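You operate a simulated robot arm through the tools that you are given. There is no shell and no other tool. Be economical: measure what you need, move in short steps, check, and stop when the job is done.

You run a simulated two-armed robot. Do the job below in one go: nothing can be reset, and whatever is moved stays where it is left.

## Task
Bed the grey fin box in the lever press.
Fine: then lay it on the green mat; leave the lever and the yellow knob up.
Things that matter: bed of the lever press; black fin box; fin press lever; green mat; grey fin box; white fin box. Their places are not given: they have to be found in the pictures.

The check looks at the end state, three seconds after you hand in, the way a careful person would. Anything else that was tipped, shoved, dropped, spilled or broken makes it a failure.

## Robot
Two 7-joint arms with fingered hands on one trunk that stands fixed in place. Base frame: the origin is at the foot of the trunk, x ahead of it, y to its left, z up; the work surface is at about z = 852. Readings come in mm, rad, newtons and seconds.
The left shoulder is at [60, 126, 1305], the right one opposite. With the tool pointing down near the work surface each hand reaches from about 100 to 680 mm from the base axis, measured 20 degrees to its own side. Payload 2.5 kg a hand.
Tool frame (each hand has its own): the origin (TCP) lies between the finger pads and is the grasp point; the fingertips stand 30 mm ahead of it; z points along the fingers, y is the line along which they close. Largest opening 104 mm; the body of the gripper starts 35 mm behind the TCP. The gripper is a hand of 5 fingers: y runs from the thumb to the fingers, the wrist lies at [-15, -104, -178] in the tool frame, and closing takes about 1.5 s.
Orientation is that of the tool frame in the base frame, as a unit quaternion [w, x, y, z]. With the fingers straight down and the wrist toward the robot, the tool's x, y and z point along [0, 1, 0], [1, 0, 0] and [0, 0, -1] of the base frame.

## Interface
- The arms move only by the tool step_arm. It takes "left_commands", "right_commands" or both (then of equal length, played together; a hand with none holds still); each is a list of rows, each a list of 6 numbers: the shift along the base's x, y, z in mm, then the turn, a rotation vector about the base's x, y, z in rad. In form: [[x, y, z, rx, ry, rz], ...]. A call has 1 to 12 rows; each row shifts and turns the commanded pose from where the row before left it. "left_hand" and "right_hand" are, for a hand that has rows, the closure in counts, from 0 (fully open) to 255 (shut), set as the call begins (left out, the last holds). Rows are played at 5 a second. More than 50 mm and 0.15 rad between two rows, or a gripper value outside its range, and nothing of the call is played. A pose out of reach is approached as far as the arm can. The call stops where the force on the tool passes 40 N (or 10 N more than at its start, if that is more) or the arm is blocked; 0.2 s more then pass. Each finger travels about 153 mm/s and halts on what it meets, pressing with about 27 N; the grip force reading is that of the motor and also rises with nothing between the fingers. The clock runs only during rows and for 0.2 s after the last one: add rows that do not move to give the fingers time. The reply holds the time, the measured pose of the TCP, the force on the tool along the base axes, the opening and the grip force, in the units named above and with some noise, with the torque about the TCP (base axes, N m) and any sound that the robot's microphone picked up.
- Cameras (640 x 400 px; columns grow to the right, rows downward): "scene" is now at [120, 33.4, 1513.5]; the picture's right is [0.38, -0.92, 0.00], its down [-0.54, -0.22, -0.81] and it looks along [0.75, 0.31, -0.58] (base axes); focal length 242 px, centre (320, 200). "left" rides on the left gripper at [-80, -78, -141] in its tool frame; the picture's right is [-0.78, -0.30, 0.56], its down [0.54, -0.78, 0.33] and it looks along [0.33, 0.56, 0.76] (tool axes); focal length 247 px, centre (320, 200). "right" rides on the right gripper at [80, -78, -141] in its tool frame; the picture's right is [-0.78, 0.30, -0.56], its down [-0.53, -0.78, 0.33] and it looks along [-0.33, 0.56, 0.76] (tool axes); focal length 247 px, centre (320, 200).
- capture(camera): a new picture of that camera. The clock stands still meanwhile.
- lift_body(by): slides the trunk up (or, below 0, down) by that many mm; the arms and the scene camera ride with it, the base frame stays. It gives what a move gives, with no picture.
- finger_targets(index, middle, ring, little, thumb_bend, thumb_turn, hand): sets how far each is bent, from 0 (flat) to 1 (curled in); at 0.3 the hand is open as for a grip, at 0.7 the pads meet at the TCP. One left out holds its place. A second passes; each finger stops where it meets its share of the squeeze, and holds until it gets a number again. A gripper value or a shape takes the hand back. It gives what a move gives, with no picture; readings hold the bend of each and the force on index, middle, ring, little, thumb and palm. thumb_turn goes from beside the hand (0) to across from the fingers (1), as for a grip.
- grasp_type(shape, hand): the hand has 5 fingers and takes this shape, open, in about a second: jaw (thumb against the fingers, like two jaws); tri (thumb and two fingers); tip (a fingertip pinch); poke (one finger out to press); point (the index stretched); flat (the hand flat); cup (the hand cupped); fist (a fist). The gripper value then closes the fingers along that shape, each until it touches; the sizes above hold for jaw. It gives what a move gives, with no picture.
- turn_head(pan, tilt): turns the head with the scene camera to pan (to the left, within 1.501 rad either way) and tilt (down, from -0.506 to 1.204), counted from straight ahead of the robot. It gives what a move gives.
- pixel_to_xyz(camera, pixels): for up to 12 pixels [column, row] of the newest picture of that camera ("zoom" is the newest enlarged one), the place [x, y, z] in the base frame of the surface seen there, good to about 2 mm. The clock stands still meanwhile.
- inspect(camera, box): a new picture of the part [left, top, right, bottom] of that camera's present view, enlarged. The clock stands still meanwhile.
- close_job(): hands the job in; it is judged then, once.

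Work in short steps. Measure before you move; look again where a grasp or a placing could have gone wrong, and mend it. You have 80 turns and 56 pictures in all, those below and enlarged ones among them. Open the grippers and draw the arms clear of the work before you hand the job in, unless the task says otherwise; then end with one line.

The tools are called after "Request:" as a command line: name --argument value ..., lists and objects as JSON in quotes. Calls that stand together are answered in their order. step_arm: Moves the arms, as the interface text tells. Its arguments: {"type":"object","properties":{"left_commands":{"type":"array","items":{"type":"array","items":{"type":"number"}}},"left_hand":{"type":"number"},"right_commands":{"type":"array","items":{"type":"array","items":{"type":"number"}}},"right_hand":{"type":"number"}},"required":[]} The other tools are called the same way: lift_body (by) slides the trunk up or down; grasp_type (shape, hand) gives the hand a shape; finger_targets (index, middle, ring, little, thumb_bend, thumb_turn, hand) moves the fingers one by one; turn_head (pan, tilt) turns the head that bears the scene camera; capture (camera) takes a picture; pixel_to_xyz (camera, pixels) gives the place of the surface under pixels of a picture; inspect (camera, box) takes an enlarged picture of a part of a camera's view; close_job () hands the job in.

At the start:

```text
t: 0.0
left_tool_pos: [395.7, 363.2, 1370.7]
left_orientation: [0.042, 0.709, 0.702, -0.052]
left_contact_force: [0.3, 0.4, -0.1]
left_torque: [0.02, -0.03, 0.02]
left_width: 103.6
left_finger_force: 0.0
left_shape: jaw
left_bend: [0.3, 0.3, 0.3, 0.3, 0.3, 0.98]
left_finger forces: [0.0, 0.1, 0.1, 0.1, 0.0, 0.0]
right_tool_pos: [547.5, -38.5, 1376.2]
right_orientation: [0.0, 0.707, 0.707, -0.001]
right_contact_force: [0.1, -0.9, -0.2]
right_torque: [-0.01, 0.0, -0.04]
right_width: 103.7
right_finger_force: 0.1
right_shape: jaw
right_bend: [0.3, 0.3, 0.3, 0.3, 0.3, 0.98]
right_finger forces: [0.1, 0.0, 0.0, 0.0, 0.0, 0.0]
trunk travel left (down, up): [-700.0, 240.0]
head pan, tilt: [0.393, 0.62]
```

scene: 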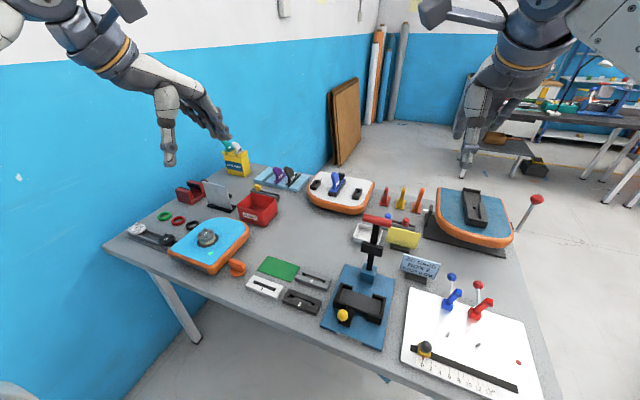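
right: 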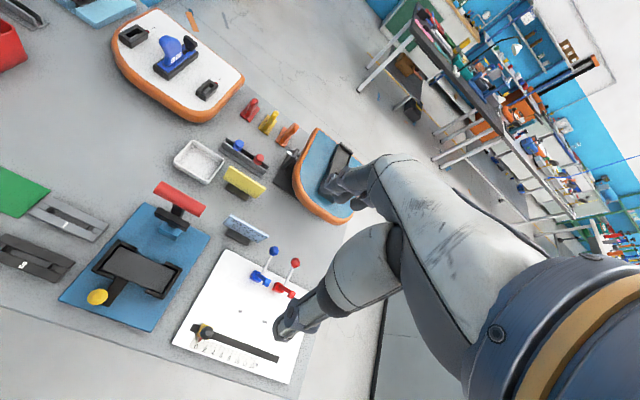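
left: 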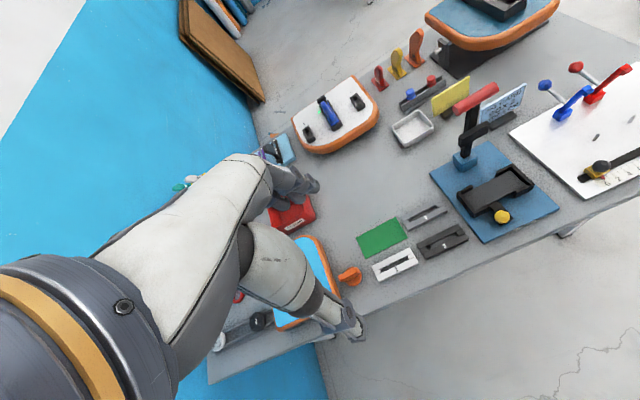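

I start by enlarging the press area and the boxes at (250-400, 210-350) plus the printed card at (420,265).

Request:
inspect --camera "scene" --box '[240, 200, 400, 350]'

Request:
inspect --camera "scene" --box '[370, 210, 450, 290]'

Request:
inspect --camera "right" --box '[0, 160, 220, 320]'

```text
2.67 times, centred on (320, 275) of scene
```

zoom: 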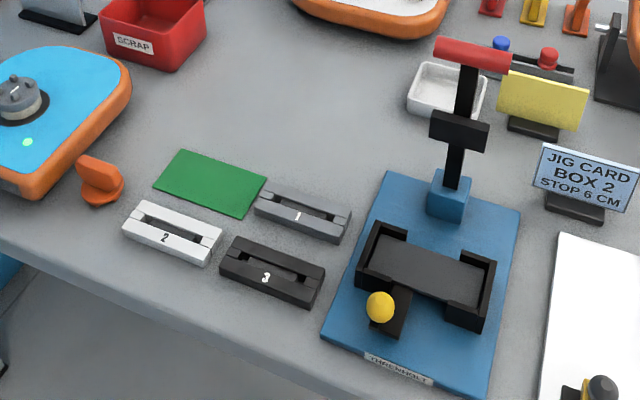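

```text
5.00 times, centred on (410, 250) of scene
```

zoom: 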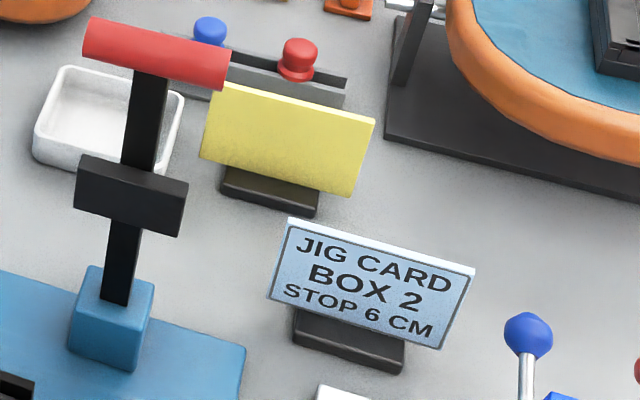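

```text
2.50 times, centred on (110, 240) of right
```

zoom: 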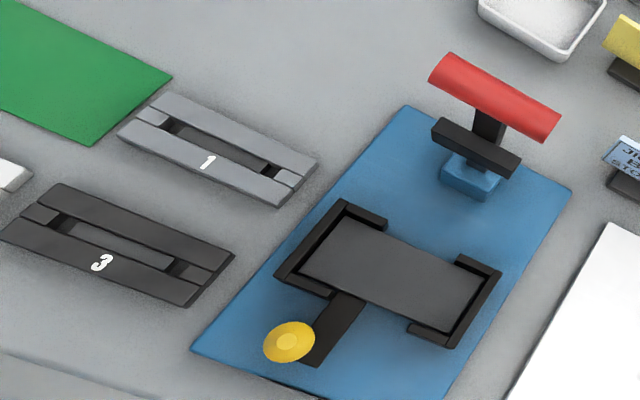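

The press bed, lever (red handle) and yellow knob ejector are clear; the grey box is number 1. I measure from this right-hand zoom.

Request:
pixel_to_xyz --camera "zoom" --pixels '[[163, 93], [120, 137], [317, 162], [280, 206], [207, 162], [60, 80], [90, 142], [345, 200], [275, 277], [500, 268], [445, 345], [390, 275]]'

Request:
pixel_to_xyz --camera "right" --pixels '[[161, 190], [180, 198], [200, 207], [176, 212], [190, 220], [176, 234], [97, 297], [110, 293], [123, 282], [170, 262], [115, 258], [147, 268]]'

Request:
inspect --camera "left" --box '[340, 60, 580, 290]'

```text
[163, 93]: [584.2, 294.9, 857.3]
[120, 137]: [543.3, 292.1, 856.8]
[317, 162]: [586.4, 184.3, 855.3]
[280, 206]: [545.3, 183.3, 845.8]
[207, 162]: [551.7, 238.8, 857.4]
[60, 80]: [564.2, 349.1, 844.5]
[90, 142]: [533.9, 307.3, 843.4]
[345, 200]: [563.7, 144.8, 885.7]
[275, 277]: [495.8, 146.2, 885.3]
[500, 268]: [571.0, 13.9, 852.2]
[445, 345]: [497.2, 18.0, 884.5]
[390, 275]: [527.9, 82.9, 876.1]
```

```text
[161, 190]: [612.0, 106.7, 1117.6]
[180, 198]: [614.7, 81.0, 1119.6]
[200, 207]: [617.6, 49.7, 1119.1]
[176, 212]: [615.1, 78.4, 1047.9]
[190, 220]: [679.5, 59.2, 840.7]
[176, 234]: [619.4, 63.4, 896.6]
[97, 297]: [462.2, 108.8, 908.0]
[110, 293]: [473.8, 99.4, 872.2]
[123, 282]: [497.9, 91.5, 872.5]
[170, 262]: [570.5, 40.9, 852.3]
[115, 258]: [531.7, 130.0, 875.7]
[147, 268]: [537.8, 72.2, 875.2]
```

```text
1.74 times, centred on (460, 175) of left
```

zoom: 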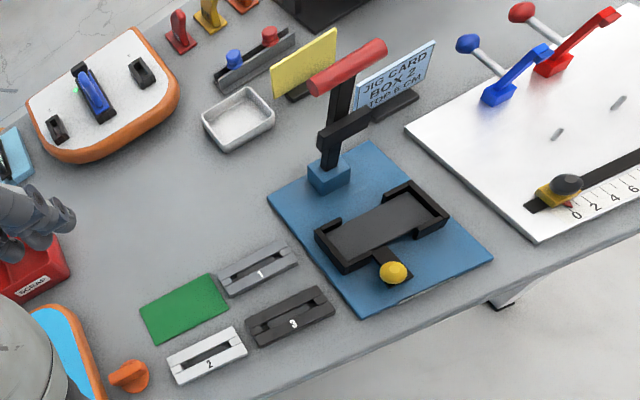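

Grey box: about y 183–294, x 544–586, top z≈857; bed centre ≈ (531,81), floor 876. I bring the left hand straight-down above the grey box for a closer view.

Request:
step_arm --left_commands '[[20, -15, -35, 0.033, -0.004, 0.003], [20, -15, -35, 0.033, -0.003, 0.003], [20, -15, -35, 0.033, -0.004, 0.002], [20, -15, -35, 0.034, -0.003, 0.002], [20, -15, -35, 0, 0, 0], [20, -15, -35, 0, 0, 0], [20, -15, -35, 0, 0, 0], [20, -10, -25, 0, 0, 0], [0, 0, 0, 0, 0, 0]]'

Request:
capture --camera "left"

```text
t: 2.0
left_tool_pos: [555.6, 250.6, 1098.9]
left_orientation: [-0.001, 0.707, 0.707, 0.0]
left_contact_force: [0.4, 0.1, 0.0]
left_torque: [0.02, 0.0, 0.0]
left_width: 103.7
left_finger_force: 0.1
left_shape: jaw
left_bend: [0.3, 0.3, 0.3, 0.3, 0.3, 0.98]
left_finger forces: [0.0, 0.0, 0.0, 0.0, 0.0, 0.0]
right_tool_pos: [546.6, -39.1, 1374.7]
right_orientation: [0.001, 0.707, 0.707, -0.001]
right_contact_force: [-0.3, 0.3, 0.3]
right_torque: [0.03, 0.03, 0.01]
right_width: 103.6
right_finger_force: 0.1
right_shape: jaw
right_bend: [0.3, 0.3, 0.3, 0.3, 0.3, 0.98]
right_finger forces: [0.0, 0.0, 0.0, 0.0, 0.0, 0.0]
trunk travel left (down, up): [-700.0, 240.0]
head pan, tilt: [0.393, 0.62]
```

```text
48 pictures are left
```

left: 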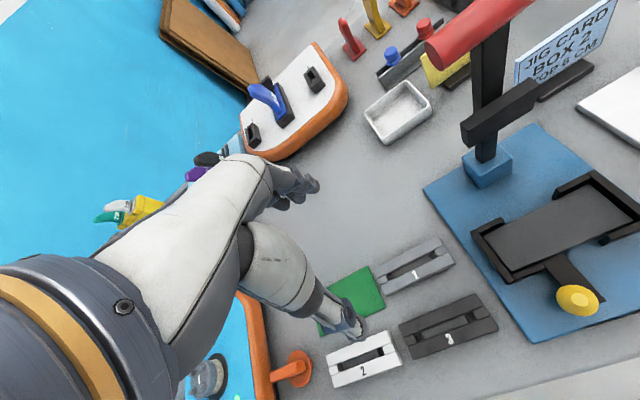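

Good near view: grey box at (415,265), black at (448,325). I enlarge both areas and measure.

Request:
inspect --camera "left" --box '[310, 225, 510, 390]'

Request:
pixel_to_xyz --camera "zoom" --pixels '[[370, 45], [220, 155], [420, 45], [240, 215], [450, 110], [290, 310], [330, 390], [520, 220], [590, 260], [340, 150], [130, 150], [330, 425]]'

Request:
pixel_to_xyz --camera "left" --pixels '[[475, 230], [492, 222], [510, 275], [593, 175], [580, 182], [505, 118], [465, 130], [535, 90], [478, 35], [490, 120], [550, 235], [577, 300]]'

```text
2.42 times, centred on (410, 308) of left
```

zoom: 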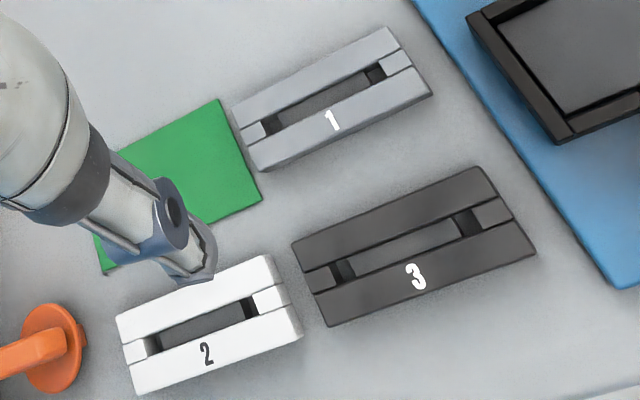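

```text
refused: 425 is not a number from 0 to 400
```

```text
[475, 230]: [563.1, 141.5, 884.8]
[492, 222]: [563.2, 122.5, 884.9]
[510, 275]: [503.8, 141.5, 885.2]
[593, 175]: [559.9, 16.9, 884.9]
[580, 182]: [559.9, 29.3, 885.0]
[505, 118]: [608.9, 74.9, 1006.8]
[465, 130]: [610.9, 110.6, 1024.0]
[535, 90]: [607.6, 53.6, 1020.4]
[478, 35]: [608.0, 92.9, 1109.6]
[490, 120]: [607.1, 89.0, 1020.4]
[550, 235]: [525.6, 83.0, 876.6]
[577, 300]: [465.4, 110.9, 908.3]
```

Measure the corners of boxes and mat in that zoom.

Request:
pixel_to_xyz --camera "zoom" --pixels '[[237, 108], [385, 31], [425, 87], [262, 158], [296, 244], [478, 170], [528, 243], [326, 315], [264, 260], [217, 103], [259, 197], [107, 265]]'

Request:
pixel_to_xyz --camera "zoom" --pixels '[[336, 119], [410, 250], [400, 180], [125, 150], [275, 130], [310, 105], [360, 80], [395, 70], [465, 220], [265, 200], [295, 325], [322, 290]]'

Request:
inspect --camera "left" --box '[440, 120, 640, 330]'

```text
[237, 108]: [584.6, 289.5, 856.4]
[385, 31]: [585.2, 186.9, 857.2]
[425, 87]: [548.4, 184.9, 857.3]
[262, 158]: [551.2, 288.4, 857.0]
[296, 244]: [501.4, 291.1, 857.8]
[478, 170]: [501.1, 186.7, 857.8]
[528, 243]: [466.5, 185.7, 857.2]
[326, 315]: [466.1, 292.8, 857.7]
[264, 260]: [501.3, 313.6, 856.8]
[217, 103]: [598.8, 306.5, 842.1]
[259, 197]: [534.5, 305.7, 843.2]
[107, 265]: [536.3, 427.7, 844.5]
```

```text
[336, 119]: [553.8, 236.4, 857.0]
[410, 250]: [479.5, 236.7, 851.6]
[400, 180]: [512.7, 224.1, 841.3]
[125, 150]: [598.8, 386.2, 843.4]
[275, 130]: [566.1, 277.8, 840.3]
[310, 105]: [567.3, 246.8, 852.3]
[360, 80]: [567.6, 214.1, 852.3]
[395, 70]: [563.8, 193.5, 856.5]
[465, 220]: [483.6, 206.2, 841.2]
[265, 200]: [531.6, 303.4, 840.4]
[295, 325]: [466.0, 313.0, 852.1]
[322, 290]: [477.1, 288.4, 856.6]
```

```text
1.90 times, centred on (540, 225) of left
```

zoom: 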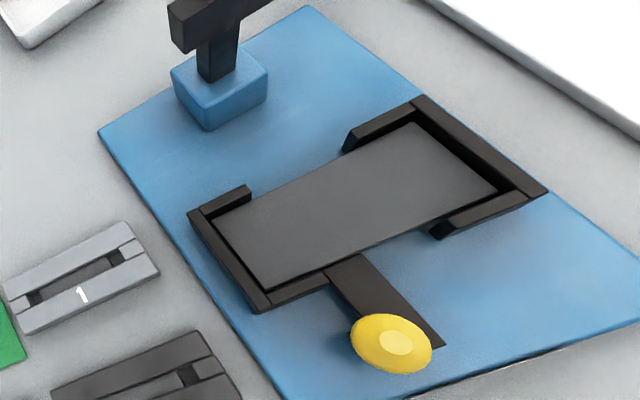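

Measure the bed's inner edges and wall edges.

Request:
pixel_to_xyz --camera "zoom" --pixels '[[192, 213], [203, 214], [256, 304], [266, 296], [240, 190], [247, 196], [350, 140], [415, 100], [412, 114], [542, 192], [498, 190], [440, 228]]'

Request:
pixel_to_xyz --camera "zoom" --pixels '[[218, 218], [268, 287], [410, 126], [494, 185], [380, 232], [310, 170], [320, 272], [300, 285], [525, 190], [435, 345], [345, 260], [392, 342]]'

```text
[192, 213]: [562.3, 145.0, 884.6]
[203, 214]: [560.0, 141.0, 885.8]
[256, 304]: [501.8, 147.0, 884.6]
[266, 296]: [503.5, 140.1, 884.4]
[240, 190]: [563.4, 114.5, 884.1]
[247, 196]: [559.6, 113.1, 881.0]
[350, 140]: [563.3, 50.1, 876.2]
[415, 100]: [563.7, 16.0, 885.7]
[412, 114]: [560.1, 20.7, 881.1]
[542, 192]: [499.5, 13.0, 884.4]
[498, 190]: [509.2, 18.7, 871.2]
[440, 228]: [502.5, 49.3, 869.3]
```

```text
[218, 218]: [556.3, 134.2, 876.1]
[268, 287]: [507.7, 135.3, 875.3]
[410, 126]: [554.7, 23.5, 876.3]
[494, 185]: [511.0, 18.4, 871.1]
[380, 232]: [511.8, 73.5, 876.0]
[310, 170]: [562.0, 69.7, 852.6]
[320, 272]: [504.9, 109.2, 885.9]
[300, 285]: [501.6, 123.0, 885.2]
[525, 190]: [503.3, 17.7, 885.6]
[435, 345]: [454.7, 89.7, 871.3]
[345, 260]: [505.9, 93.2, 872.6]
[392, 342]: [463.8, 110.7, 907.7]
```

Bed interior ≈ x 507–558, y 20–138, centre (532,80); front/back gaps at y 50–110. A three-finger grip fits those gaps better, so I set "tri" on the left hand and look.

Request:
grasp_type --hand "left" --shape "tri"

Request:
inspect --camera "scene" --box '[180, 90, 440, 310]'

Request:
capture --camera "left"

Request:
capture --camera "right"

```text
t: 2.9
left_tool_pos: [556.5, 249.0, 1099.0]
left_orientation: [-0.001, 0.708, 0.707, -0.001]
left_contact_force: [0.4, 0.2, 0.0]
left_torque: [-0.02, 0.04, 0.03]
left_width: 103.7
left_finger_force: 0.1
left_shape: tri
left_bend: [0.3, 0.3, 0.99, 0.99, 0.3, 0.98]
left_finger forces: [0.0, 0.1, 0.0, 0.1, 0.0, 0.0]
right_tool_pos: [546.9, -38.2, 1374.9]
right_orientation: [0.0, 0.706, 0.708, -0.001]
right_contact_force: [-0.2, 0.2, 0.1]
right_torque: [0.02, 0.02, -0.02]
right_width: 103.6
right_finger_force: 0.0
right_shape: jaw
right_bend: [0.3, 0.3, 0.3, 0.3, 0.3, 0.98]
right_finger forces: [0.0, 0.1, 0.1, 0.0, 0.1, 0.1]
trunk travel left (down, up): [-700.0, 240.0]
head pan, tilt: [0.393, 0.62]
```

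```text
1.82 times, centred on (310, 200) of scene
```

zoom: 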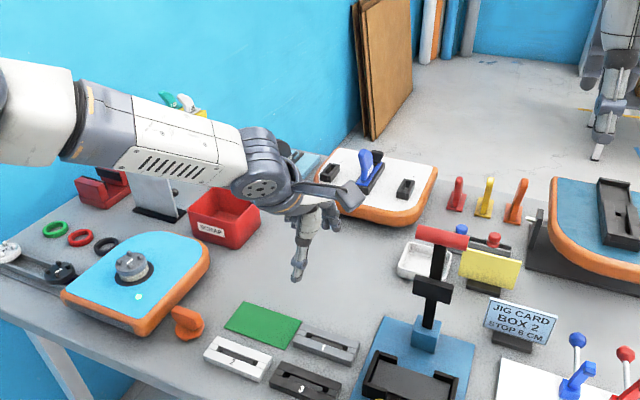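

```text
44 pictures are left
```

left: 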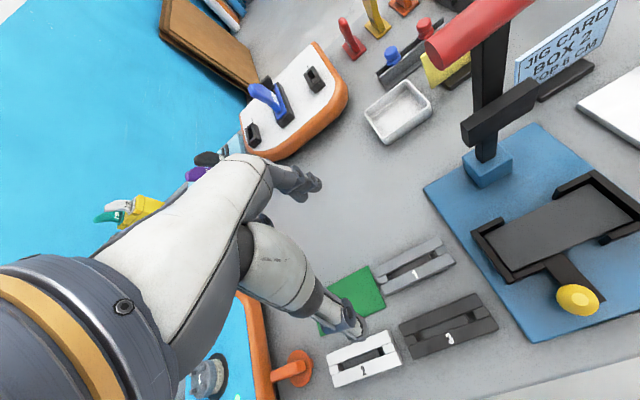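

```text
43 pictures are left
```

right: 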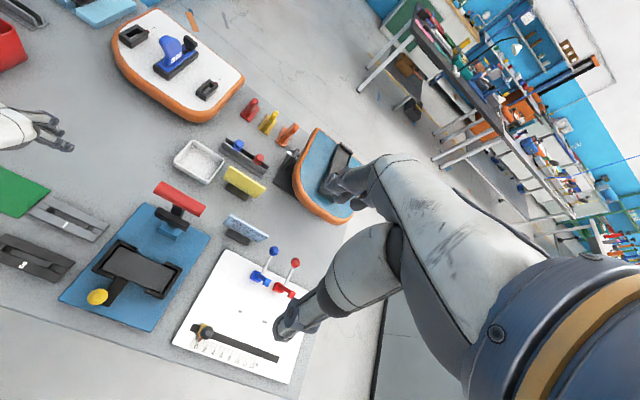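

I measure the visible finger tips ((357,330) thumb, (316,185)/(300,193) fingers) to know the tips relative to the TCP.

Request:
pixel_to_xyz --camera "left" --pixels '[[358, 334], [350, 325], [340, 335], [316, 185], [318, 190], [300, 192], [310, 178], [295, 180], [300, 199], [320, 310], [360, 325], [285, 175]]'

Request:
inspect --camera "left" --box '[240, 140, 400, 360]'

```text
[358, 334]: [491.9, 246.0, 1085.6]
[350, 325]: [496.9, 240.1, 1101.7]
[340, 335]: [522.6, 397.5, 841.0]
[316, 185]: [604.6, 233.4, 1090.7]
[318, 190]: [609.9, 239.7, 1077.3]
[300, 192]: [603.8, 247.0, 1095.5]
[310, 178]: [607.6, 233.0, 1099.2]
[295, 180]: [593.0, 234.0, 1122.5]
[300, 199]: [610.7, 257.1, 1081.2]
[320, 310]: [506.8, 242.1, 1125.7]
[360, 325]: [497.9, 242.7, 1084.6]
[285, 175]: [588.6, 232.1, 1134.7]
```

```text
1.82 times, centred on (320, 250) of left
```

zoom: 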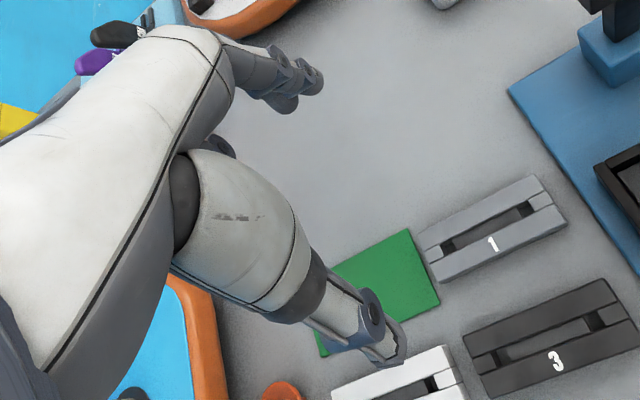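

Tips sit ~25–30 mm below the TCP and span y −19…+17: fits. I go above the grey box and down to TCP z≈880.

Request:
step_arm --left_commands '[[11, -14, -40, 0, 0, 0], [0, 0, -45, 0, 0, 0], [0, 0, -45, 0, 0, 0], [0, 0, -40, 0, 0, 0], [0, 0, -25, 0, 0, 0], [0, 0, -24, 0, 0, 0], [0, 0, 0, 0, 0, 0]]'

Request:
capture --camera "left"

Request:
inspect --camera "scene" --box '[220, 180, 380, 320]'

```text
t: 4.5
left_tool_pos: [505.0, 261.4, 977.5]
left_orientation: [-0.001, 0.707, 0.707, -0.001]
left_contact_force: [-0.6, 0.1, 0.0]
left_torque: [0.03, 0.01, -0.01]
left_width: 103.7
left_finger_force: 0.1
left_shape: tri
left_bend: [0.3, 0.3, 0.99, 0.99, 0.3, 0.98]
left_finger forces: [0.0, 0.0, 0.0, 0.0, 0.0, 0.1]
left hand out of reach, approached as far as the arm can: row 2, 3, 4, 5, 6
right_tool_pos: [546.1, -38.7, 1375.5]
right_orientation: [0.0, 0.707, 0.707, -0.001]
right_contact_force: [-0.7, 1.1, 1.2]
right_torque: [0.01, -0.04, -0.01]
right_width: 103.3
right_finger_force: 0.2
right_shape: jaw
right_bend: [0.3, 0.3, 0.3, 0.3, 0.3, 0.98]
right_finger forces: [0.0, 0.0, 0.0, 0.1, 0.0, 0.1]
trunk travel left (down, up): [-700.0, 240.0]
head pan, tilt: [0.393, 0.62]
```

```text
41 pictures are left
```

left: 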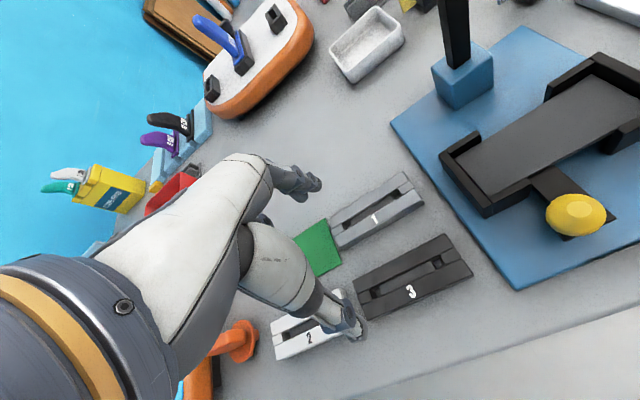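

```text
2.86 times, centred on (300, 250) of scene
```

zoom: 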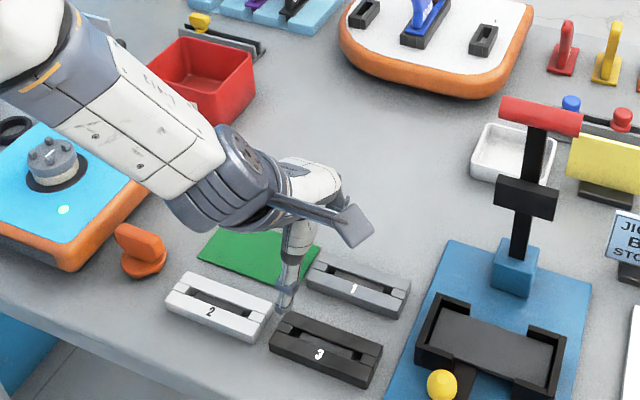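

The target was out of reach: the shoulders are too high. I raise the left hand back up and draw the right one away, then lower the trunk.

Request:
step_arm --left_commands '[[0, 0, 45, 0, 0, 0], [0, 0, 45, 0, 0, 0], [0, 0, 45, 0, 0, 0], [0, 0, 45, 0, 0, 0], [0, 0, 45, 0, 0, 0], [0, 0, 45, 0, 0, 0], [0, 0, 0, 0, 0, 0]]' --right_commands '[[-25, -30, 0, 0, 0, 0], [-25, -30, 0, 0, 0, 0], [-25, -30, 0, 0, 0, 0], [-25, -30, 0, 0, 0, 0], [-25, -30, 0, 0, 0, 0], [0, 0, 0, 0, 0, 0], [0, 0, 0, 0, 0, 0]]'

```text
t: 6.1
left_tool_pos: [509.3, 261.3, 1246.2]
left_orientation: [0.0, 0.708, 0.707, 0.0]
left_contact_force: [-0.4, -0.2, 0.8]
left_torque: [0.04, 0.02, 0.03]
left_width: 103.7
left_finger_force: 0.1
left_shape: tri
left_bend: [0.3, 0.3, 0.99, 0.99, 0.3, 0.98]
left_finger forces: [0.1, 0.0, 0.0, 0.0, 0.0, 0.1]
right_tool_pos: [421.2, -188.3, 1375.6]
right_orientation: [-0.001, 0.707, 0.707, 0.0]
right_contact_force: [-0.6, 0.6, 0.2]
right_torque: [-0.02, -0.01, 0.01]
right_width: 103.8
right_finger_force: 0.1
right_shape: jaw
right_bend: [0.3, 0.3, 0.3, 0.3, 0.3, 0.98]
right_finger forces: [0.0, 0.0, 0.0, 0.0, 0.0, 0.0]
trunk travel left (down, up): [-700.0, 240.0]
head pan, tilt: [0.393, 0.62]
```

Both clear; trunk down by 230 mm (left TCP would be about 1016, right about 1145).

Request:
lift_body --by -230

Request:
capture --camera "scene"

```text
t: 8.5
left_tool_pos: [507.4, 261.7, 1016.4]
left_orientation: [-0.001, 0.708, 0.707, 0.0]
left_contact_force: [0.1, 0.0, -0.4]
left_torque: [-0.03, 0.0, 0.02]
left_width: 103.7
left_finger_force: 0.0
left_shape: tri
left_bend: [0.3, 0.3, 0.99, 0.99, 0.3, 0.98]
left_finger forces: [0.1, 0.1, 0.0, 0.0, 0.1, 0.0]
right_tool_pos: [421.5, -188.8, 1146.3]
right_orientation: [0.0, 0.707, 0.707, 0.001]
right_contact_force: [-0.3, 0.4, -0.7]
right_torque: [0.04, -0.02, 0.0]
right_width: 103.8
right_finger_force: 0.1
right_shape: jaw
right_bend: [0.3, 0.3, 0.3, 0.3, 0.3, 0.98]
right_finger forces: [0.0, 0.0, 0.1, 0.1, 0.0, 0.0]
trunk travel left (down, up): [-470.0, 470.0]
head pan, tilt: [0.393, 0.62]
```

```text
39 pictures are left
```

scene: 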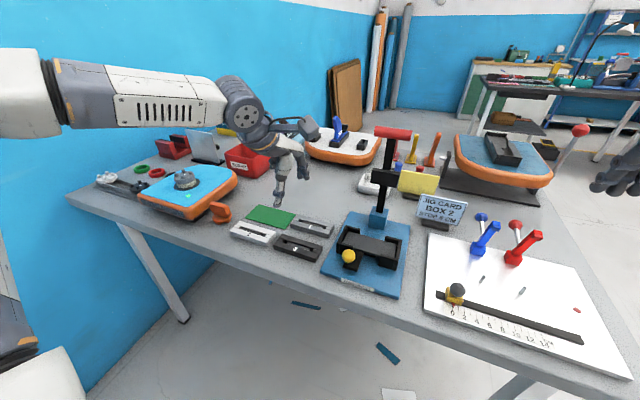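

Nothing disturbed. Left TCP (507,262,1016) → over the grey box (567,235) and down to z≈900.

Request:
step_arm --left_commands '[[30, -14, 0, 0, 0, 0], [30, -12, 0, 0, 0, 0], [0, 0, -40, 0, 0, 0], [0, 0, -40, 0, 0, 0], [0, 0, -30, 0, 0, 0], [0, 0, -6, 0, 0, 0], [0, 0, 0, 0, 0, 0]]'

Request:
capture --camera "left"

Request:
inspect --camera "scene" --box '[220, 130, 380, 290]'

```text
t: 10.1
left_tool_pos: [569.5, 235.0, 899.9]
left_orientation: [-0.001, 0.707, 0.707, -0.001]
left_contact_force: [0.4, -0.7, 0.5]
left_torque: [0.0, -0.02, 0.0]
left_width: 103.8
left_finger_force: 0.1
left_shape: tri
left_bend: [0.3, 0.3, 0.99, 0.99, 0.3, 0.98]
left_finger forces: [0.1, 0.0, 0.1, 0.0, 0.0, 0.0]
right_tool_pos: [421.3, -189.3, 1146.3]
right_orientation: [0.0, 0.707, 0.707, -0.001]
right_contact_force: [-0.5, 0.1, 0.8]
right_torque: [-0.02, 0.01, 0.0]
right_width: 103.6
right_finger_force: 0.1
right_shape: jaw
right_bend: [0.3, 0.3, 0.3, 0.3, 0.3, 0.98]
right_finger forces: [0.0, 0.0, 0.1, 0.0, 0.1, 0.0]
trunk travel left (down, up): [-470.0, 470.0]
head pan, tilt: [0.393, 0.62]
```

```text
38 pictures are left
```

left: 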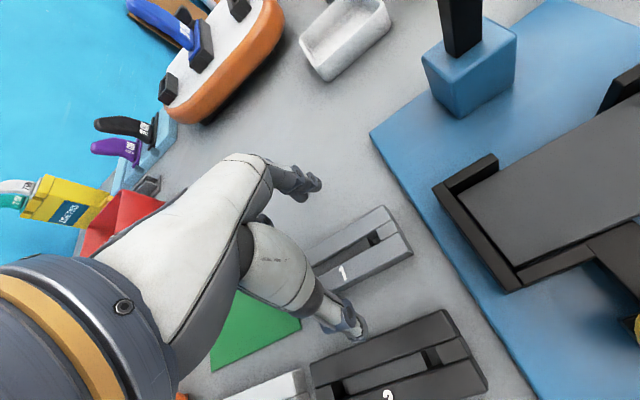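

```text
2.50 times, centred on (300, 210) of scene
```

zoom: 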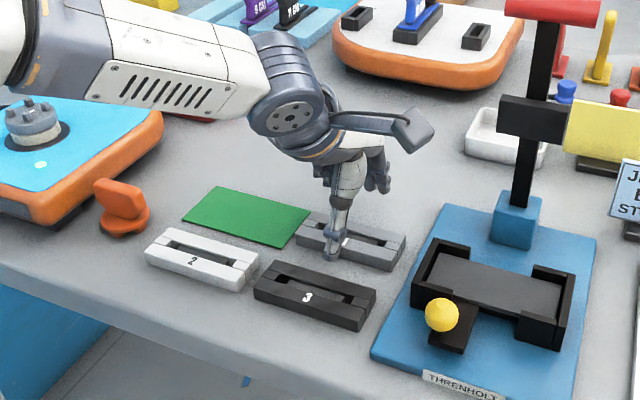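

Thumb and fingers straddle the grey box. I narrow the hand to ~75 mm, descend to z≈875, then check before closing.

Request:
step_arm --left_commands '[[-2, 0, 0, 0, 0, 0], [0, 0, -8, 0, 0, 0], [0, 0, -8, 0, 0, 0], [0, 0, -8, 0, 0, 0], [0, 0, 0, 0, 0, 0]]' --left_hand 70

Request:
inspect --camera "left" --box '[220, 150, 460, 390]'

```text
t: 11.3
left_tool_pos: [566.2, 235.4, 876.2]
left_orientation: [-0.001, 0.708, 0.707, 0.0]
left_contact_force: [0.4, 0.2, -0.8]
left_torque: [-0.01, -0.02, -0.03]
left_width: 75.7
left_finger_force: 0.0
left_shape: tri
left_bend: [0.27, 0.36, 0.99, 0.99, 0.56, 0.99]
left_finger forces: [0.0, 0.0, 0.0, 0.0, 0.0, 0.1]
right_tool_pos: [420.5, -187.5, 1146.5]
right_orientation: [0.0, 0.708, 0.707, -0.001]
right_contact_force: [0.5, -0.3, -0.7]
right_torque: [0.01, 0.01, -0.04]
right_width: 103.7
right_finger_force: 0.1
right_shape: jaw
right_bend: [0.3, 0.3, 0.3, 0.3, 0.3, 0.98]
right_finger forces: [0.1, 0.0, 0.0, 0.1, 0.0, 0.0]
trunk travel left (down, up): [-470.0, 470.0]
head pan, tilt: [0.393, 0.62]
```

```text
1.67 times, centred on (340, 270) of left
```

zoom: 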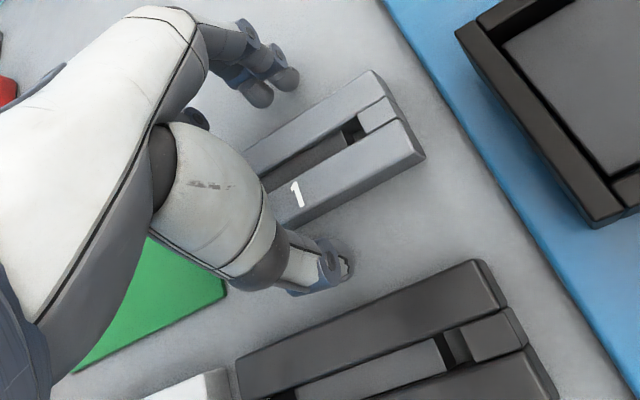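

Thumb is between the two boxes and fingers are beyond the grey one. I close and wait for the fingers.

Request:
step_arm --left_commands '[[0, 0, 0, 0, 0, 0], [0, 0, 0, 0, 0, 0], [0, 0, 0, 0, 0, 0], [0, 0, 0, 0, 0, 0], [0, 0, 0, 0, 0, 0], [0, 0, 0, 0, 0, 0], [0, 0, 0, 0, 0, 0], [0, 0, 0, 0, 0, 0]]' --left_hand 255

Request:
inspect --camera "left" --box '[220, 150, 460, 390]'

```text
t: 13.1
left_tool_pos: [566.7, 235.8, 876.2]
left_orientation: [-0.001, 0.707, 0.707, -0.001]
left_contact_force: [0.1, -0.6, 0.6]
left_torque: [-0.02, -0.01, -0.01]
left_width: 38.5
left_finger_force: 27.2
left_shape: tri
left_bend: [0.74, 0.52, 1.0, 1.0, 0.73, 1.0]
left_finger forces: [12.3, 12.0, 0.0, 0.1, 24.2, 0.0]
right_tool_pos: [421.7, -189.2, 1146.5]
right_orientation: [0.0, 0.707, 0.707, 0.0]
right_contact_force: [-0.3, -0.4, 0.1]
right_torque: [0.03, -0.03, -0.03]
right_width: 103.8
right_finger_force: 0.1
right_shape: jaw
right_bend: [0.3, 0.3, 0.3, 0.3, 0.3, 0.98]
right_finger forces: [0.0, 0.1, 0.1, 0.1, 0.1, 0.0]
trunk travel left (down, up): [-470.0, 470.0]
head pan, tilt: [0.393, 0.62]
```

```text
1.67 times, centred on (340, 270) of left
```

zoom: 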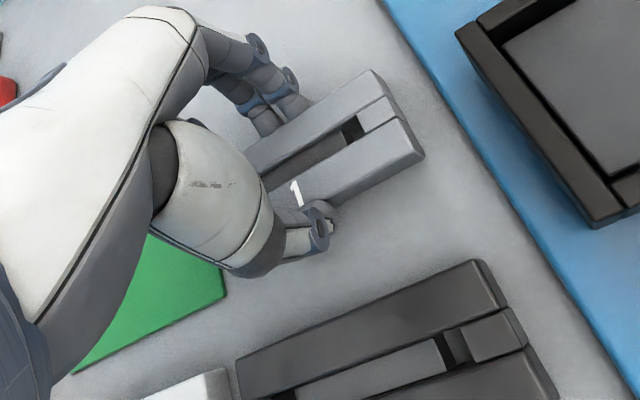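

Firm grip (38.5 mm, forces balanced). Lift 70 mm and look.

Request:
step_arm --left_commands '[[0, 0, 10, 0, 0, 0], [0, 0, 20, 0, 0, 0], [0, 0, 20, 0, 0, 0], [0, 0, 20, 0, 0, 0], [0, 0, 0, 0, 0, 0]]'

Request:
capture --camera "left"

```text
t: 14.3
left_tool_pos: [565.7, 236.2, 946.4]
left_orientation: [-0.001, 0.707, 0.707, 0.0]
left_contact_force: [-0.3, -0.3, -1.2]
left_torque: [-0.02, 0.0, -0.03]
left_width: 38.4
left_finger_force: 26.7
left_shape: tri
left_bend: [0.74, 0.52, 1.0, 1.0, 0.73, 1.0]
left_finger forces: [12.3, 12.0, 0.0, 0.1, 24.3, 0.1]
right_tool_pos: [422.0, -188.7, 1146.1]
right_orientation: [0.0, 0.707, 0.707, -0.001]
right_contact_force: [0.8, 0.8, -0.1]
right_torque: [-0.02, 0.0, 0.0]
right_width: 103.8
right_finger_force: 0.0
right_shape: jaw
right_bend: [0.3, 0.3, 0.3, 0.3, 0.3, 0.98]
right_finger forces: [0.0, 0.0, 0.1, 0.0, 0.1, 0.1]
trunk travel left (down, up): [-470.0, 470.0]
head pan, tilt: [0.393, 0.62]
```

```text
34 pictures are left
```

left: 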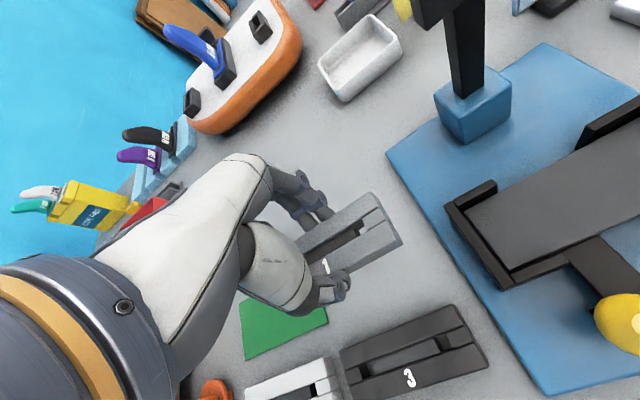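

The box hangs level. I measure its right-end corners (372,196), (400,240) to know its offset from the TCP.

Request:
pixel_to_xyz --camera "left" --pixels '[[370, 196], [398, 238], [386, 218], [345, 215], [350, 268], [375, 205]]'

```text
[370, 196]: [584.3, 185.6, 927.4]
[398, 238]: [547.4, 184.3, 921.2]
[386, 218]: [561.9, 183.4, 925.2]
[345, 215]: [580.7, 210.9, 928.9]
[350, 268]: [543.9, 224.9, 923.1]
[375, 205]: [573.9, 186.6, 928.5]
```

Box offset from TCP unchanged (centre ≈ TCP y+2). Move first x −34, then y −157, above the bed.

Request:
step_arm --left_commands '[[-17, 0, 0, 0, 0, 0], [-17, 0, 0, 0, 0, 0], [0, -40, 0, 0, 0, 0], [0, -40, 0, 0, 0, 0], [0, -40, 0, 0, 0, 0], [0, -37, 0, 0, 0, 0], [0, 0, 0, 0, 0, 0]]'

Request:
capture --camera "left"

Request:
inspect --camera "scene" --box '[280, 110, 480, 310]'

Request:
capture --camera "right"

```text
t: 15.9
left_tool_pos: [526.1, 87.6, 945.9]
left_orientation: [-0.001, 0.708, 0.706, 0.0]
left_contact_force: [-0.5, -0.1, -0.5]
left_torque: [0.01, 0.01, -0.02]
left_width: 38.5
left_finger_force: 27.2
left_shape: tri
left_bend: [0.74, 0.52, 1.0, 1.0, 0.73, 1.0]
left_finger forces: [12.3, 12.1, 0.0, 0.0, 24.4, 0.1]
left hand out of reach, approached as far as the arm can: row 6
right_tool_pos: [421.7, -188.4, 1146.4]
right_orientation: [0.0, 0.707, 0.707, 0.0]
right_contact_force: [0.5, 0.7, 0.1]
right_torque: [-0.02, -0.04, 0.0]
right_width: 103.8
right_finger_force: 0.1
right_shape: jaw
right_bend: [0.3, 0.3, 0.3, 0.3, 0.3, 0.98]
right_finger forces: [0.0, 0.1, 0.0, 0.1, 0.0, 0.1]
trunk travel left (down, up): [-470.0, 470.0]
head pan, tilt: [0.393, 0.62]
```

```text
33 pictures are left
```

left: 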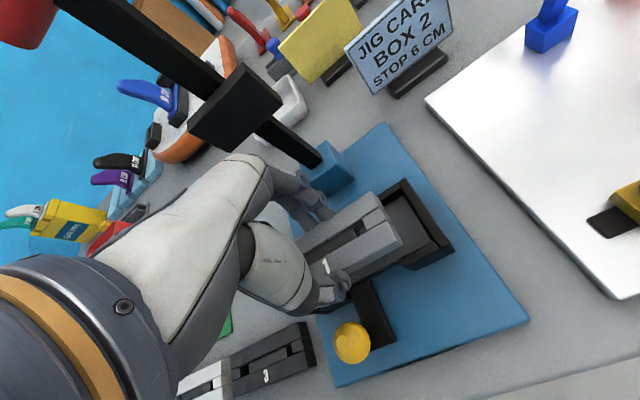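

```text
2.00 times, centred on (380, 210) of scene
```

zoom: 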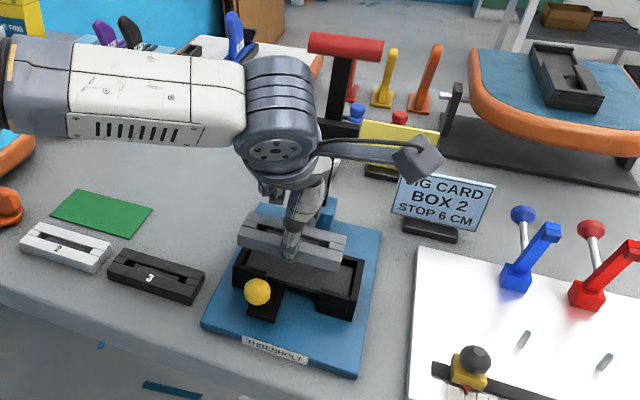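

```text
31 pictures are left
```

right: 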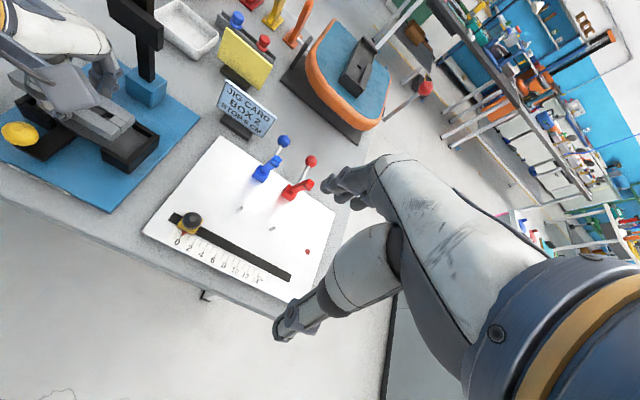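

Row 6 was out of reach at y≈88, x≈526: 9 mm short in y. I back out to y≈208, raise 130 mm and lower the trunk another 130 mm to gain wrist range; the right hand is drawn up too.

Request:
step_arm --left_commands '[[0, 40, 0, 0, 0, 0], [0, 40, 0, 0, 0, 0], [0, 40, 0, 0, 0, 0], [0, 0, 40, 0, 0, 0], [0, 0, 40, 0, 0, 0], [0, 0, 40, 0, 0, 0], [0, 0, 10, 0, 0, 0], [0, 0, 0, 0, 0, 0]]' --right_commands '[[0, 0, 0, 0, 0, 0], [-30, -10, 30, 0, 0, 0], [-30, -10, 30, 0, 0, 0], [-30, -10, 30, 0, 0, 0], [-30, 0, 30, 0, 0, 0], [0, 0, 30, 0, 0, 0], [0, 0, 0, 0, 0, 0], [0, 0, 0, 0, 0, 0]]'

Request:
lift_body --by -130

```text
t: 17.7
left_tool_pos: [528.0, 206.0, 1077.0]
left_orientation: [-0.001, 0.708, 0.707, -0.001]
left_contact_force: [-0.1, -0.5, -0.9]
left_torque: [0.04, 0.02, 0.01]
left_width: 38.1
left_finger_force: 27.0
left_shape: tri
left_bend: [0.74, 0.52, 1.0, 1.0, 0.73, 1.0]
left_finger forces: [12.3, 11.9, 0.0, 0.0, 24.3, 0.0]
right_tool_pos: [302.7, -217.2, 1296.7]
right_orientation: [-0.001, 0.707, 0.707, 0.0]
right_contact_force: [0.1, 0.0, 0.0]
right_torque: [0.0, -0.03, 0.05]
right_width: 103.7
right_finger_force: 0.0
right_shape: jaw
right_bend: [0.3, 0.3, 0.3, 0.3, 0.3, 0.98]
right_finger forces: [0.1, 0.0, 0.0, 0.0, 0.1, 0.0]
trunk travel left (down, up): [-470.0, 470.0]
head pan, tilt: [0.393, 0.62]
```

```text
t: 19.3
left_tool_pos: [525.6, 205.5, 946.6]
left_orientation: [0.0, 0.708, 0.707, -0.001]
left_contact_force: [0.3, 0.3, -0.7]
left_torque: [0.01, 0.0, 0.0]
left_width: 38.3
left_finger_force: 27.2
left_shape: tri
left_bend: [0.74, 0.52, 1.0, 1.0, 0.73, 1.0]
left_finger forces: [12.2, 12.0, 0.1, 0.0, 24.3, 0.1]
right_tool_pos: [303.0, -217.4, 1166.1]
right_orientation: [0.0, 0.707, 0.707, 0.0]
right_contact_force: [0.1, 1.3, 0.6]
right_torque: [-0.01, 0.01, -0.01]
right_width: 103.7
right_finger_force: 0.0
right_shape: jaw
right_bend: [0.3, 0.3, 0.3, 0.3, 0.3, 0.98]
right_finger forces: [0.0, 0.1, 0.0, 0.1, 0.1, 0.0]
trunk travel left (down, up): [-340.0, 600.0]
head pan, tilt: [0.393, 0.62]
```

Now back over the bed: target TCP (532, 78.5, 946).

Request:
step_arm --left_commands '[[5, -40, 0, 0, 0, 0], [0, -40, 0, 0, 0, 0], [0, -30, 0, 0, 0, 0], [0, -17, 0, 0, 0, 0], [0, 0, 0, 0, 0, 0]]'

Request:
capture --camera "left"

```text
t: 20.5
left_tool_pos: [526.7, 102.5, 944.1]
left_orientation: [-0.001, 0.708, 0.707, 0.0]
left_contact_force: [-0.2, 0.3, -1.1]
left_torque: [0.02, 0.01, -0.01]
left_width: 38.4
left_finger_force: 26.5
left_shape: tri
left_bend: [0.74, 0.52, 1.0, 1.0, 0.73, 1.0]
left_finger forces: [12.3, 12.2, 0.0, 0.1, 24.3, 0.0]
left hand out of reach, approached as far as the arm can: row 3, 4
right_tool_pos: [301.6, -217.2, 1166.0]
right_orientation: [0.0, 0.707, 0.707, 0.0]
right_contact_force: [0.2, -0.1, 1.1]
right_torque: [0.01, -0.03, 0.02]
right_width: 103.7
right_finger_force: 0.0
right_shape: jaw
right_bend: [0.3, 0.3, 0.3, 0.3, 0.3, 0.98]
right_finger forces: [0.1, 0.0, 0.1, 0.0, 0.1, 0.0]
trunk travel left (down, up): [-340.0, 600.0]
head pan, tilt: [0.393, 0.62]
```

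```text
30 pictures are left
```

left: 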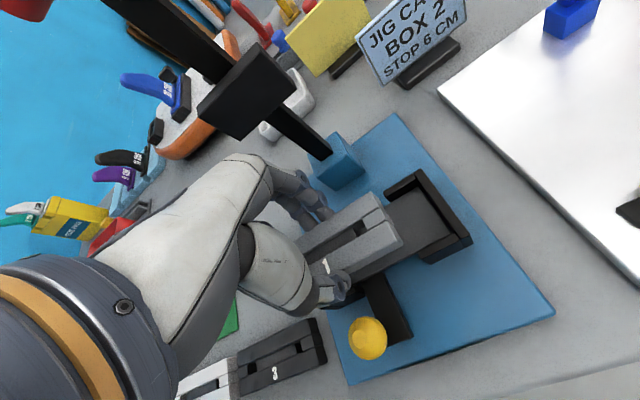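

Lower trunk made it worse (limit y≈102), so a higher trunk helps. I retreat to y≈200, raise the trunk 200 mm and then bring the hand down again.

Request:
step_arm --left_commands '[[0, 40, 0, 0, 0, 0], [0, 40, 0, 0, 0, 0], [0, 20, 0, 0, 0, 0], [0, 0, 0, 0, 0, 0]]'

Request:
lift_body --by 200

Request:
step_arm --left_commands '[[3, 0, -40, 0, 0, 0], [2, 0, -40, 0, 0, 0], [0, 0, -40, 0, 0, 0], [0, 0, -40, 0, 0, 0], [0, 0, -38, 0, 0, 0], [0, -40, 0, 0, 0, 0], [0, -40, 0, 0, 0, 0], [0, -20, 0, 0, 0, 0], [0, 0, 0, 0, 0, 0]]'

```text
t: 21.5
left_tool_pos: [529.3, 203.3, 943.7]
left_orientation: [0.0, 0.708, 0.707, 0.0]
left_contact_force: [-0.7, 0.1, -1.2]
left_torque: [-0.02, -0.01, -0.01]
left_width: 38.3
left_finger_force: 27.4
left_shape: tri
left_bend: [0.74, 0.52, 1.0, 1.0, 0.73, 1.0]
left_finger forces: [12.3, 12.1, 0.0, 0.1, 24.4, 0.0]
right_tool_pos: [301.2, -216.8, 1166.3]
right_orientation: [0.0, 0.707, 0.707, 0.0]
right_contact_force: [0.2, 0.1, -0.6]
right_torque: [0.01, 0.02, 0.01]
right_width: 103.6
right_finger_force: 0.1
right_shape: jaw
right_bend: [0.3, 0.3, 0.3, 0.3, 0.3, 0.98]
right_finger forces: [0.0, 0.0, 0.0, 0.0, 0.1, 0.0]
trunk travel left (down, up): [-340.0, 600.0]
head pan, tilt: [0.393, 0.62]
```

```text
t: 23.7
left_tool_pos: [529.4, 203.5, 1143.2]
left_orientation: [-0.001, 0.707, 0.707, 0.0]
left_contact_force: [0.3, 0.1, -0.9]
left_torque: [-0.02, 0.02, -0.02]
left_width: 38.0
left_finger_force: 26.7
left_shape: tri
left_bend: [0.74, 0.52, 1.0, 1.0, 0.73, 1.0]
left_finger forces: [12.3, 12.1, 0.0, 0.0, 24.3, 0.1]
right_tool_pos: [302.6, -218.0, 1365.1]
right_orientation: [0.0, 0.707, 0.707, -0.001]
right_contact_force: [0.0, 0.2, 0.2]
right_torque: [0.0, -0.02, 0.0]
right_width: 103.6
right_finger_force: 0.1
right_shape: jaw
right_bend: [0.3, 0.3, 0.3, 0.3, 0.3, 0.98]
right_finger forces: [0.0, 0.0, 0.0, 0.1, 0.0, 0.0]
trunk travel left (down, up): [-540.0, 400.0]
head pan, tilt: [0.393, 0.62]
```

```text
t: 25.7
left_tool_pos: [527.7, 112.5, 949.3]
left_orientation: [0.0, 0.707, 0.707, 0.0]
left_contact_force: [-0.2, 0.9, -1.4]
left_torque: [0.01, 0.01, 0.03]
left_width: 37.9
left_finger_force: 27.0
left_shape: tri
left_bend: [0.74, 0.52, 1.0, 1.0, 0.73, 1.0]
left_finger forces: [12.3, 12.1, 0.0, 0.0, 24.3, 0.0]
left hand out of reach, approached as far as the arm can: row 8
right_tool_pos: [302.7, -217.4, 1366.4]
right_orientation: [0.0, 0.707, 0.707, -0.001]
right_contact_force: [0.6, -0.4, 0.5]
right_torque: [-0.02, 0.0, 0.03]
right_width: 103.8
right_finger_force: 0.0
right_shape: jaw
right_bend: [0.3, 0.3, 0.3, 0.3, 0.3, 0.98]
right_finger forces: [0.0, 0.0, 0.0, 0.0, 0.1, 0.1]
trunk travel left (down, up): [-540.0, 400.0]
head pan, tilt: [0.393, 0.62]
```

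The sweet spot is near the earlier trunk height (limit y≈88). I'll re-grip the box off-centre (TCP ~14 mm toward +y of box centre). First back to the original spot, trunk down 70.

Request:
step_arm --left_commands '[[0, 40, 10, 0, 0, 0], [0, 40, 20, 0, 0, 0], [0, 43, 20, 0, 0, 0], [20, 0, 20, 0, 0, 0], [19, 0, 0, 0, 0, 0], [0, 0, 0, 0, 0, 0]]'

Request:
lift_body --by -70

```text
t: 27.1
left_tool_pos: [567.3, 235.8, 1018.8]
left_orientation: [-0.001, 0.708, 0.706, 0.0]
left_contact_force: [0.0, 0.1, -1.3]
left_torque: [0.01, 0.01, -0.02]
left_width: 37.8
left_finger_force: 27.4
left_shape: tri
left_bend: [0.74, 0.52, 1.0, 1.0, 0.73, 1.0]
left_finger forces: [12.3, 12.1, 0.0, 0.0, 24.2, 0.0]
right_tool_pos: [302.7, -217.6, 1366.5]
right_orientation: [-0.001, 0.707, 0.707, 0.0]
right_contact_force: [0.5, 0.3, 0.2]
right_torque: [0.01, -0.01, -0.01]
right_width: 103.7
right_finger_force: 0.1
right_shape: jaw
right_bend: [0.3, 0.3, 0.3, 0.3, 0.3, 0.98]
right_finger forces: [0.1, 0.0, 0.0, 0.0, 0.1, 0.0]
trunk travel left (down, up): [-540.0, 400.0]
head pan, tilt: [0.393, 0.62]
```

```text
t: 28.1
left_tool_pos: [567.3, 234.8, 948.7]
left_orientation: [0.0, 0.708, 0.706, -0.002]
left_contact_force: [-0.1, 0.6, -0.5]
left_torque: [0.0, -0.03, 0.01]
left_width: 38.0
left_finger_force: 27.0
left_shape: tri
left_bend: [0.74, 0.52, 1.0, 1.0, 0.73, 1.0]
left_finger forces: [12.3, 12.0, 0.1, 0.0, 24.4, 0.0]
right_tool_pos: [301.2, -217.1, 1296.0]
right_orientation: [0.0, 0.708, 0.707, -0.001]
right_contact_force: [-0.6, -0.1, 0.5]
right_torque: [0.0, 0.0, 0.0]
right_width: 104.0
right_finger_force: 0.1
right_shape: jaw
right_bend: [0.3, 0.3, 0.3, 0.3, 0.3, 0.98]
right_finger forces: [0.1, 0.1, 0.0, 0.1, 0.1, 0.0]
trunk travel left (down, up): [-470.0, 470.0]
head pan, tilt: [0.393, 0.62]
```

Set the box down at its spot and open to ~75 mm.

Request:
step_arm --left_commands '[[0, 0, -30, 0, 0, 0], [0, 0, -25, 0, 0, 0], [0, 0, -10, 0, 0, 0], [0, 0, -6, 0, 0, 0], [0, 0, 0, 0, 0, 0]]'

Request:
step_arm --left_commands '[[0, 0, 0, 0, 0, 0], [0, 0, 0, 0, 0, 0], [0, 0, 0, 0, 0, 0], [0, 0, 0, 0, 0, 0], [0, 0, 0, 0, 0, 0]]' --left_hand 70

Request:
inspect --camera "left" --box '[220, 150, 460, 390]'

```text
t: 29.4
left_tool_pos: [567.3, 235.0, 877.2]
left_orientation: [-0.001, 0.708, 0.707, -0.001]
left_contact_force: [-0.1, 0.0, -1.1]
left_torque: [0.03, 0.02, 0.01]
left_width: 38.0
left_finger_force: 26.9
left_shape: tri
left_bend: [0.74, 0.52, 1.0, 1.0, 0.73, 1.0]
left_finger forces: [12.2, 12.0, 0.0, 0.1, 24.3, 0.0]
right_tool_pos: [301.4, -217.1, 1295.8]
right_orientation: [0.0, 0.707, 0.707, -0.001]
right_contact_force: [-0.1, -0.3, -0.7]
right_torque: [-0.03, 0.02, 0.03]
right_width: 103.6
right_finger_force: 0.0
right_shape: jaw
right_bend: [0.3, 0.3, 0.3, 0.3, 0.3, 0.98]
right_finger forces: [0.0, 0.0, 0.1, 0.0, 0.0, 0.0]
trunk travel left (down, up): [-470.0, 470.0]
head pan, tilt: [0.393, 0.62]
```

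```text
t: 30.6
left_tool_pos: [565.8, 235.5, 877.5]
left_orientation: [0.0, 0.708, 0.706, -0.001]
left_contact_force: [0.4, 0.4, -0.1]
left_torque: [0.02, -0.03, 0.01]
left_width: 75.1
left_finger_force: 0.1
left_shape: tri
left_bend: [0.27, 0.36, 0.99, 0.99, 0.57, 0.99]
left_finger forces: [0.1, 0.0, 0.0, 0.1, 0.0, 0.1]
right_tool_pos: [302.4, -218.8, 1296.2]
right_orientation: [0.0, 0.707, 0.707, 0.0]
right_contact_force: [-0.4, 0.4, 0.4]
right_torque: [0.0, 0.0, 0.02]
right_width: 103.8
right_finger_force: 0.1
right_shape: jaw
right_bend: [0.3, 0.3, 0.3, 0.3, 0.3, 0.98]
right_finger forces: [0.1, 0.0, 0.0, 0.0, 0.0, 0.0]
trunk travel left (down, up): [-470.0, 470.0]
head pan, tilt: [0.393, 0.62]
```

```text
1.67 times, centred on (340, 270) of left
```

zoom: 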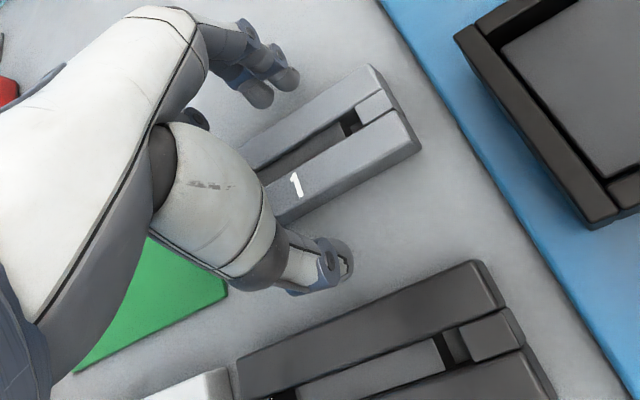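

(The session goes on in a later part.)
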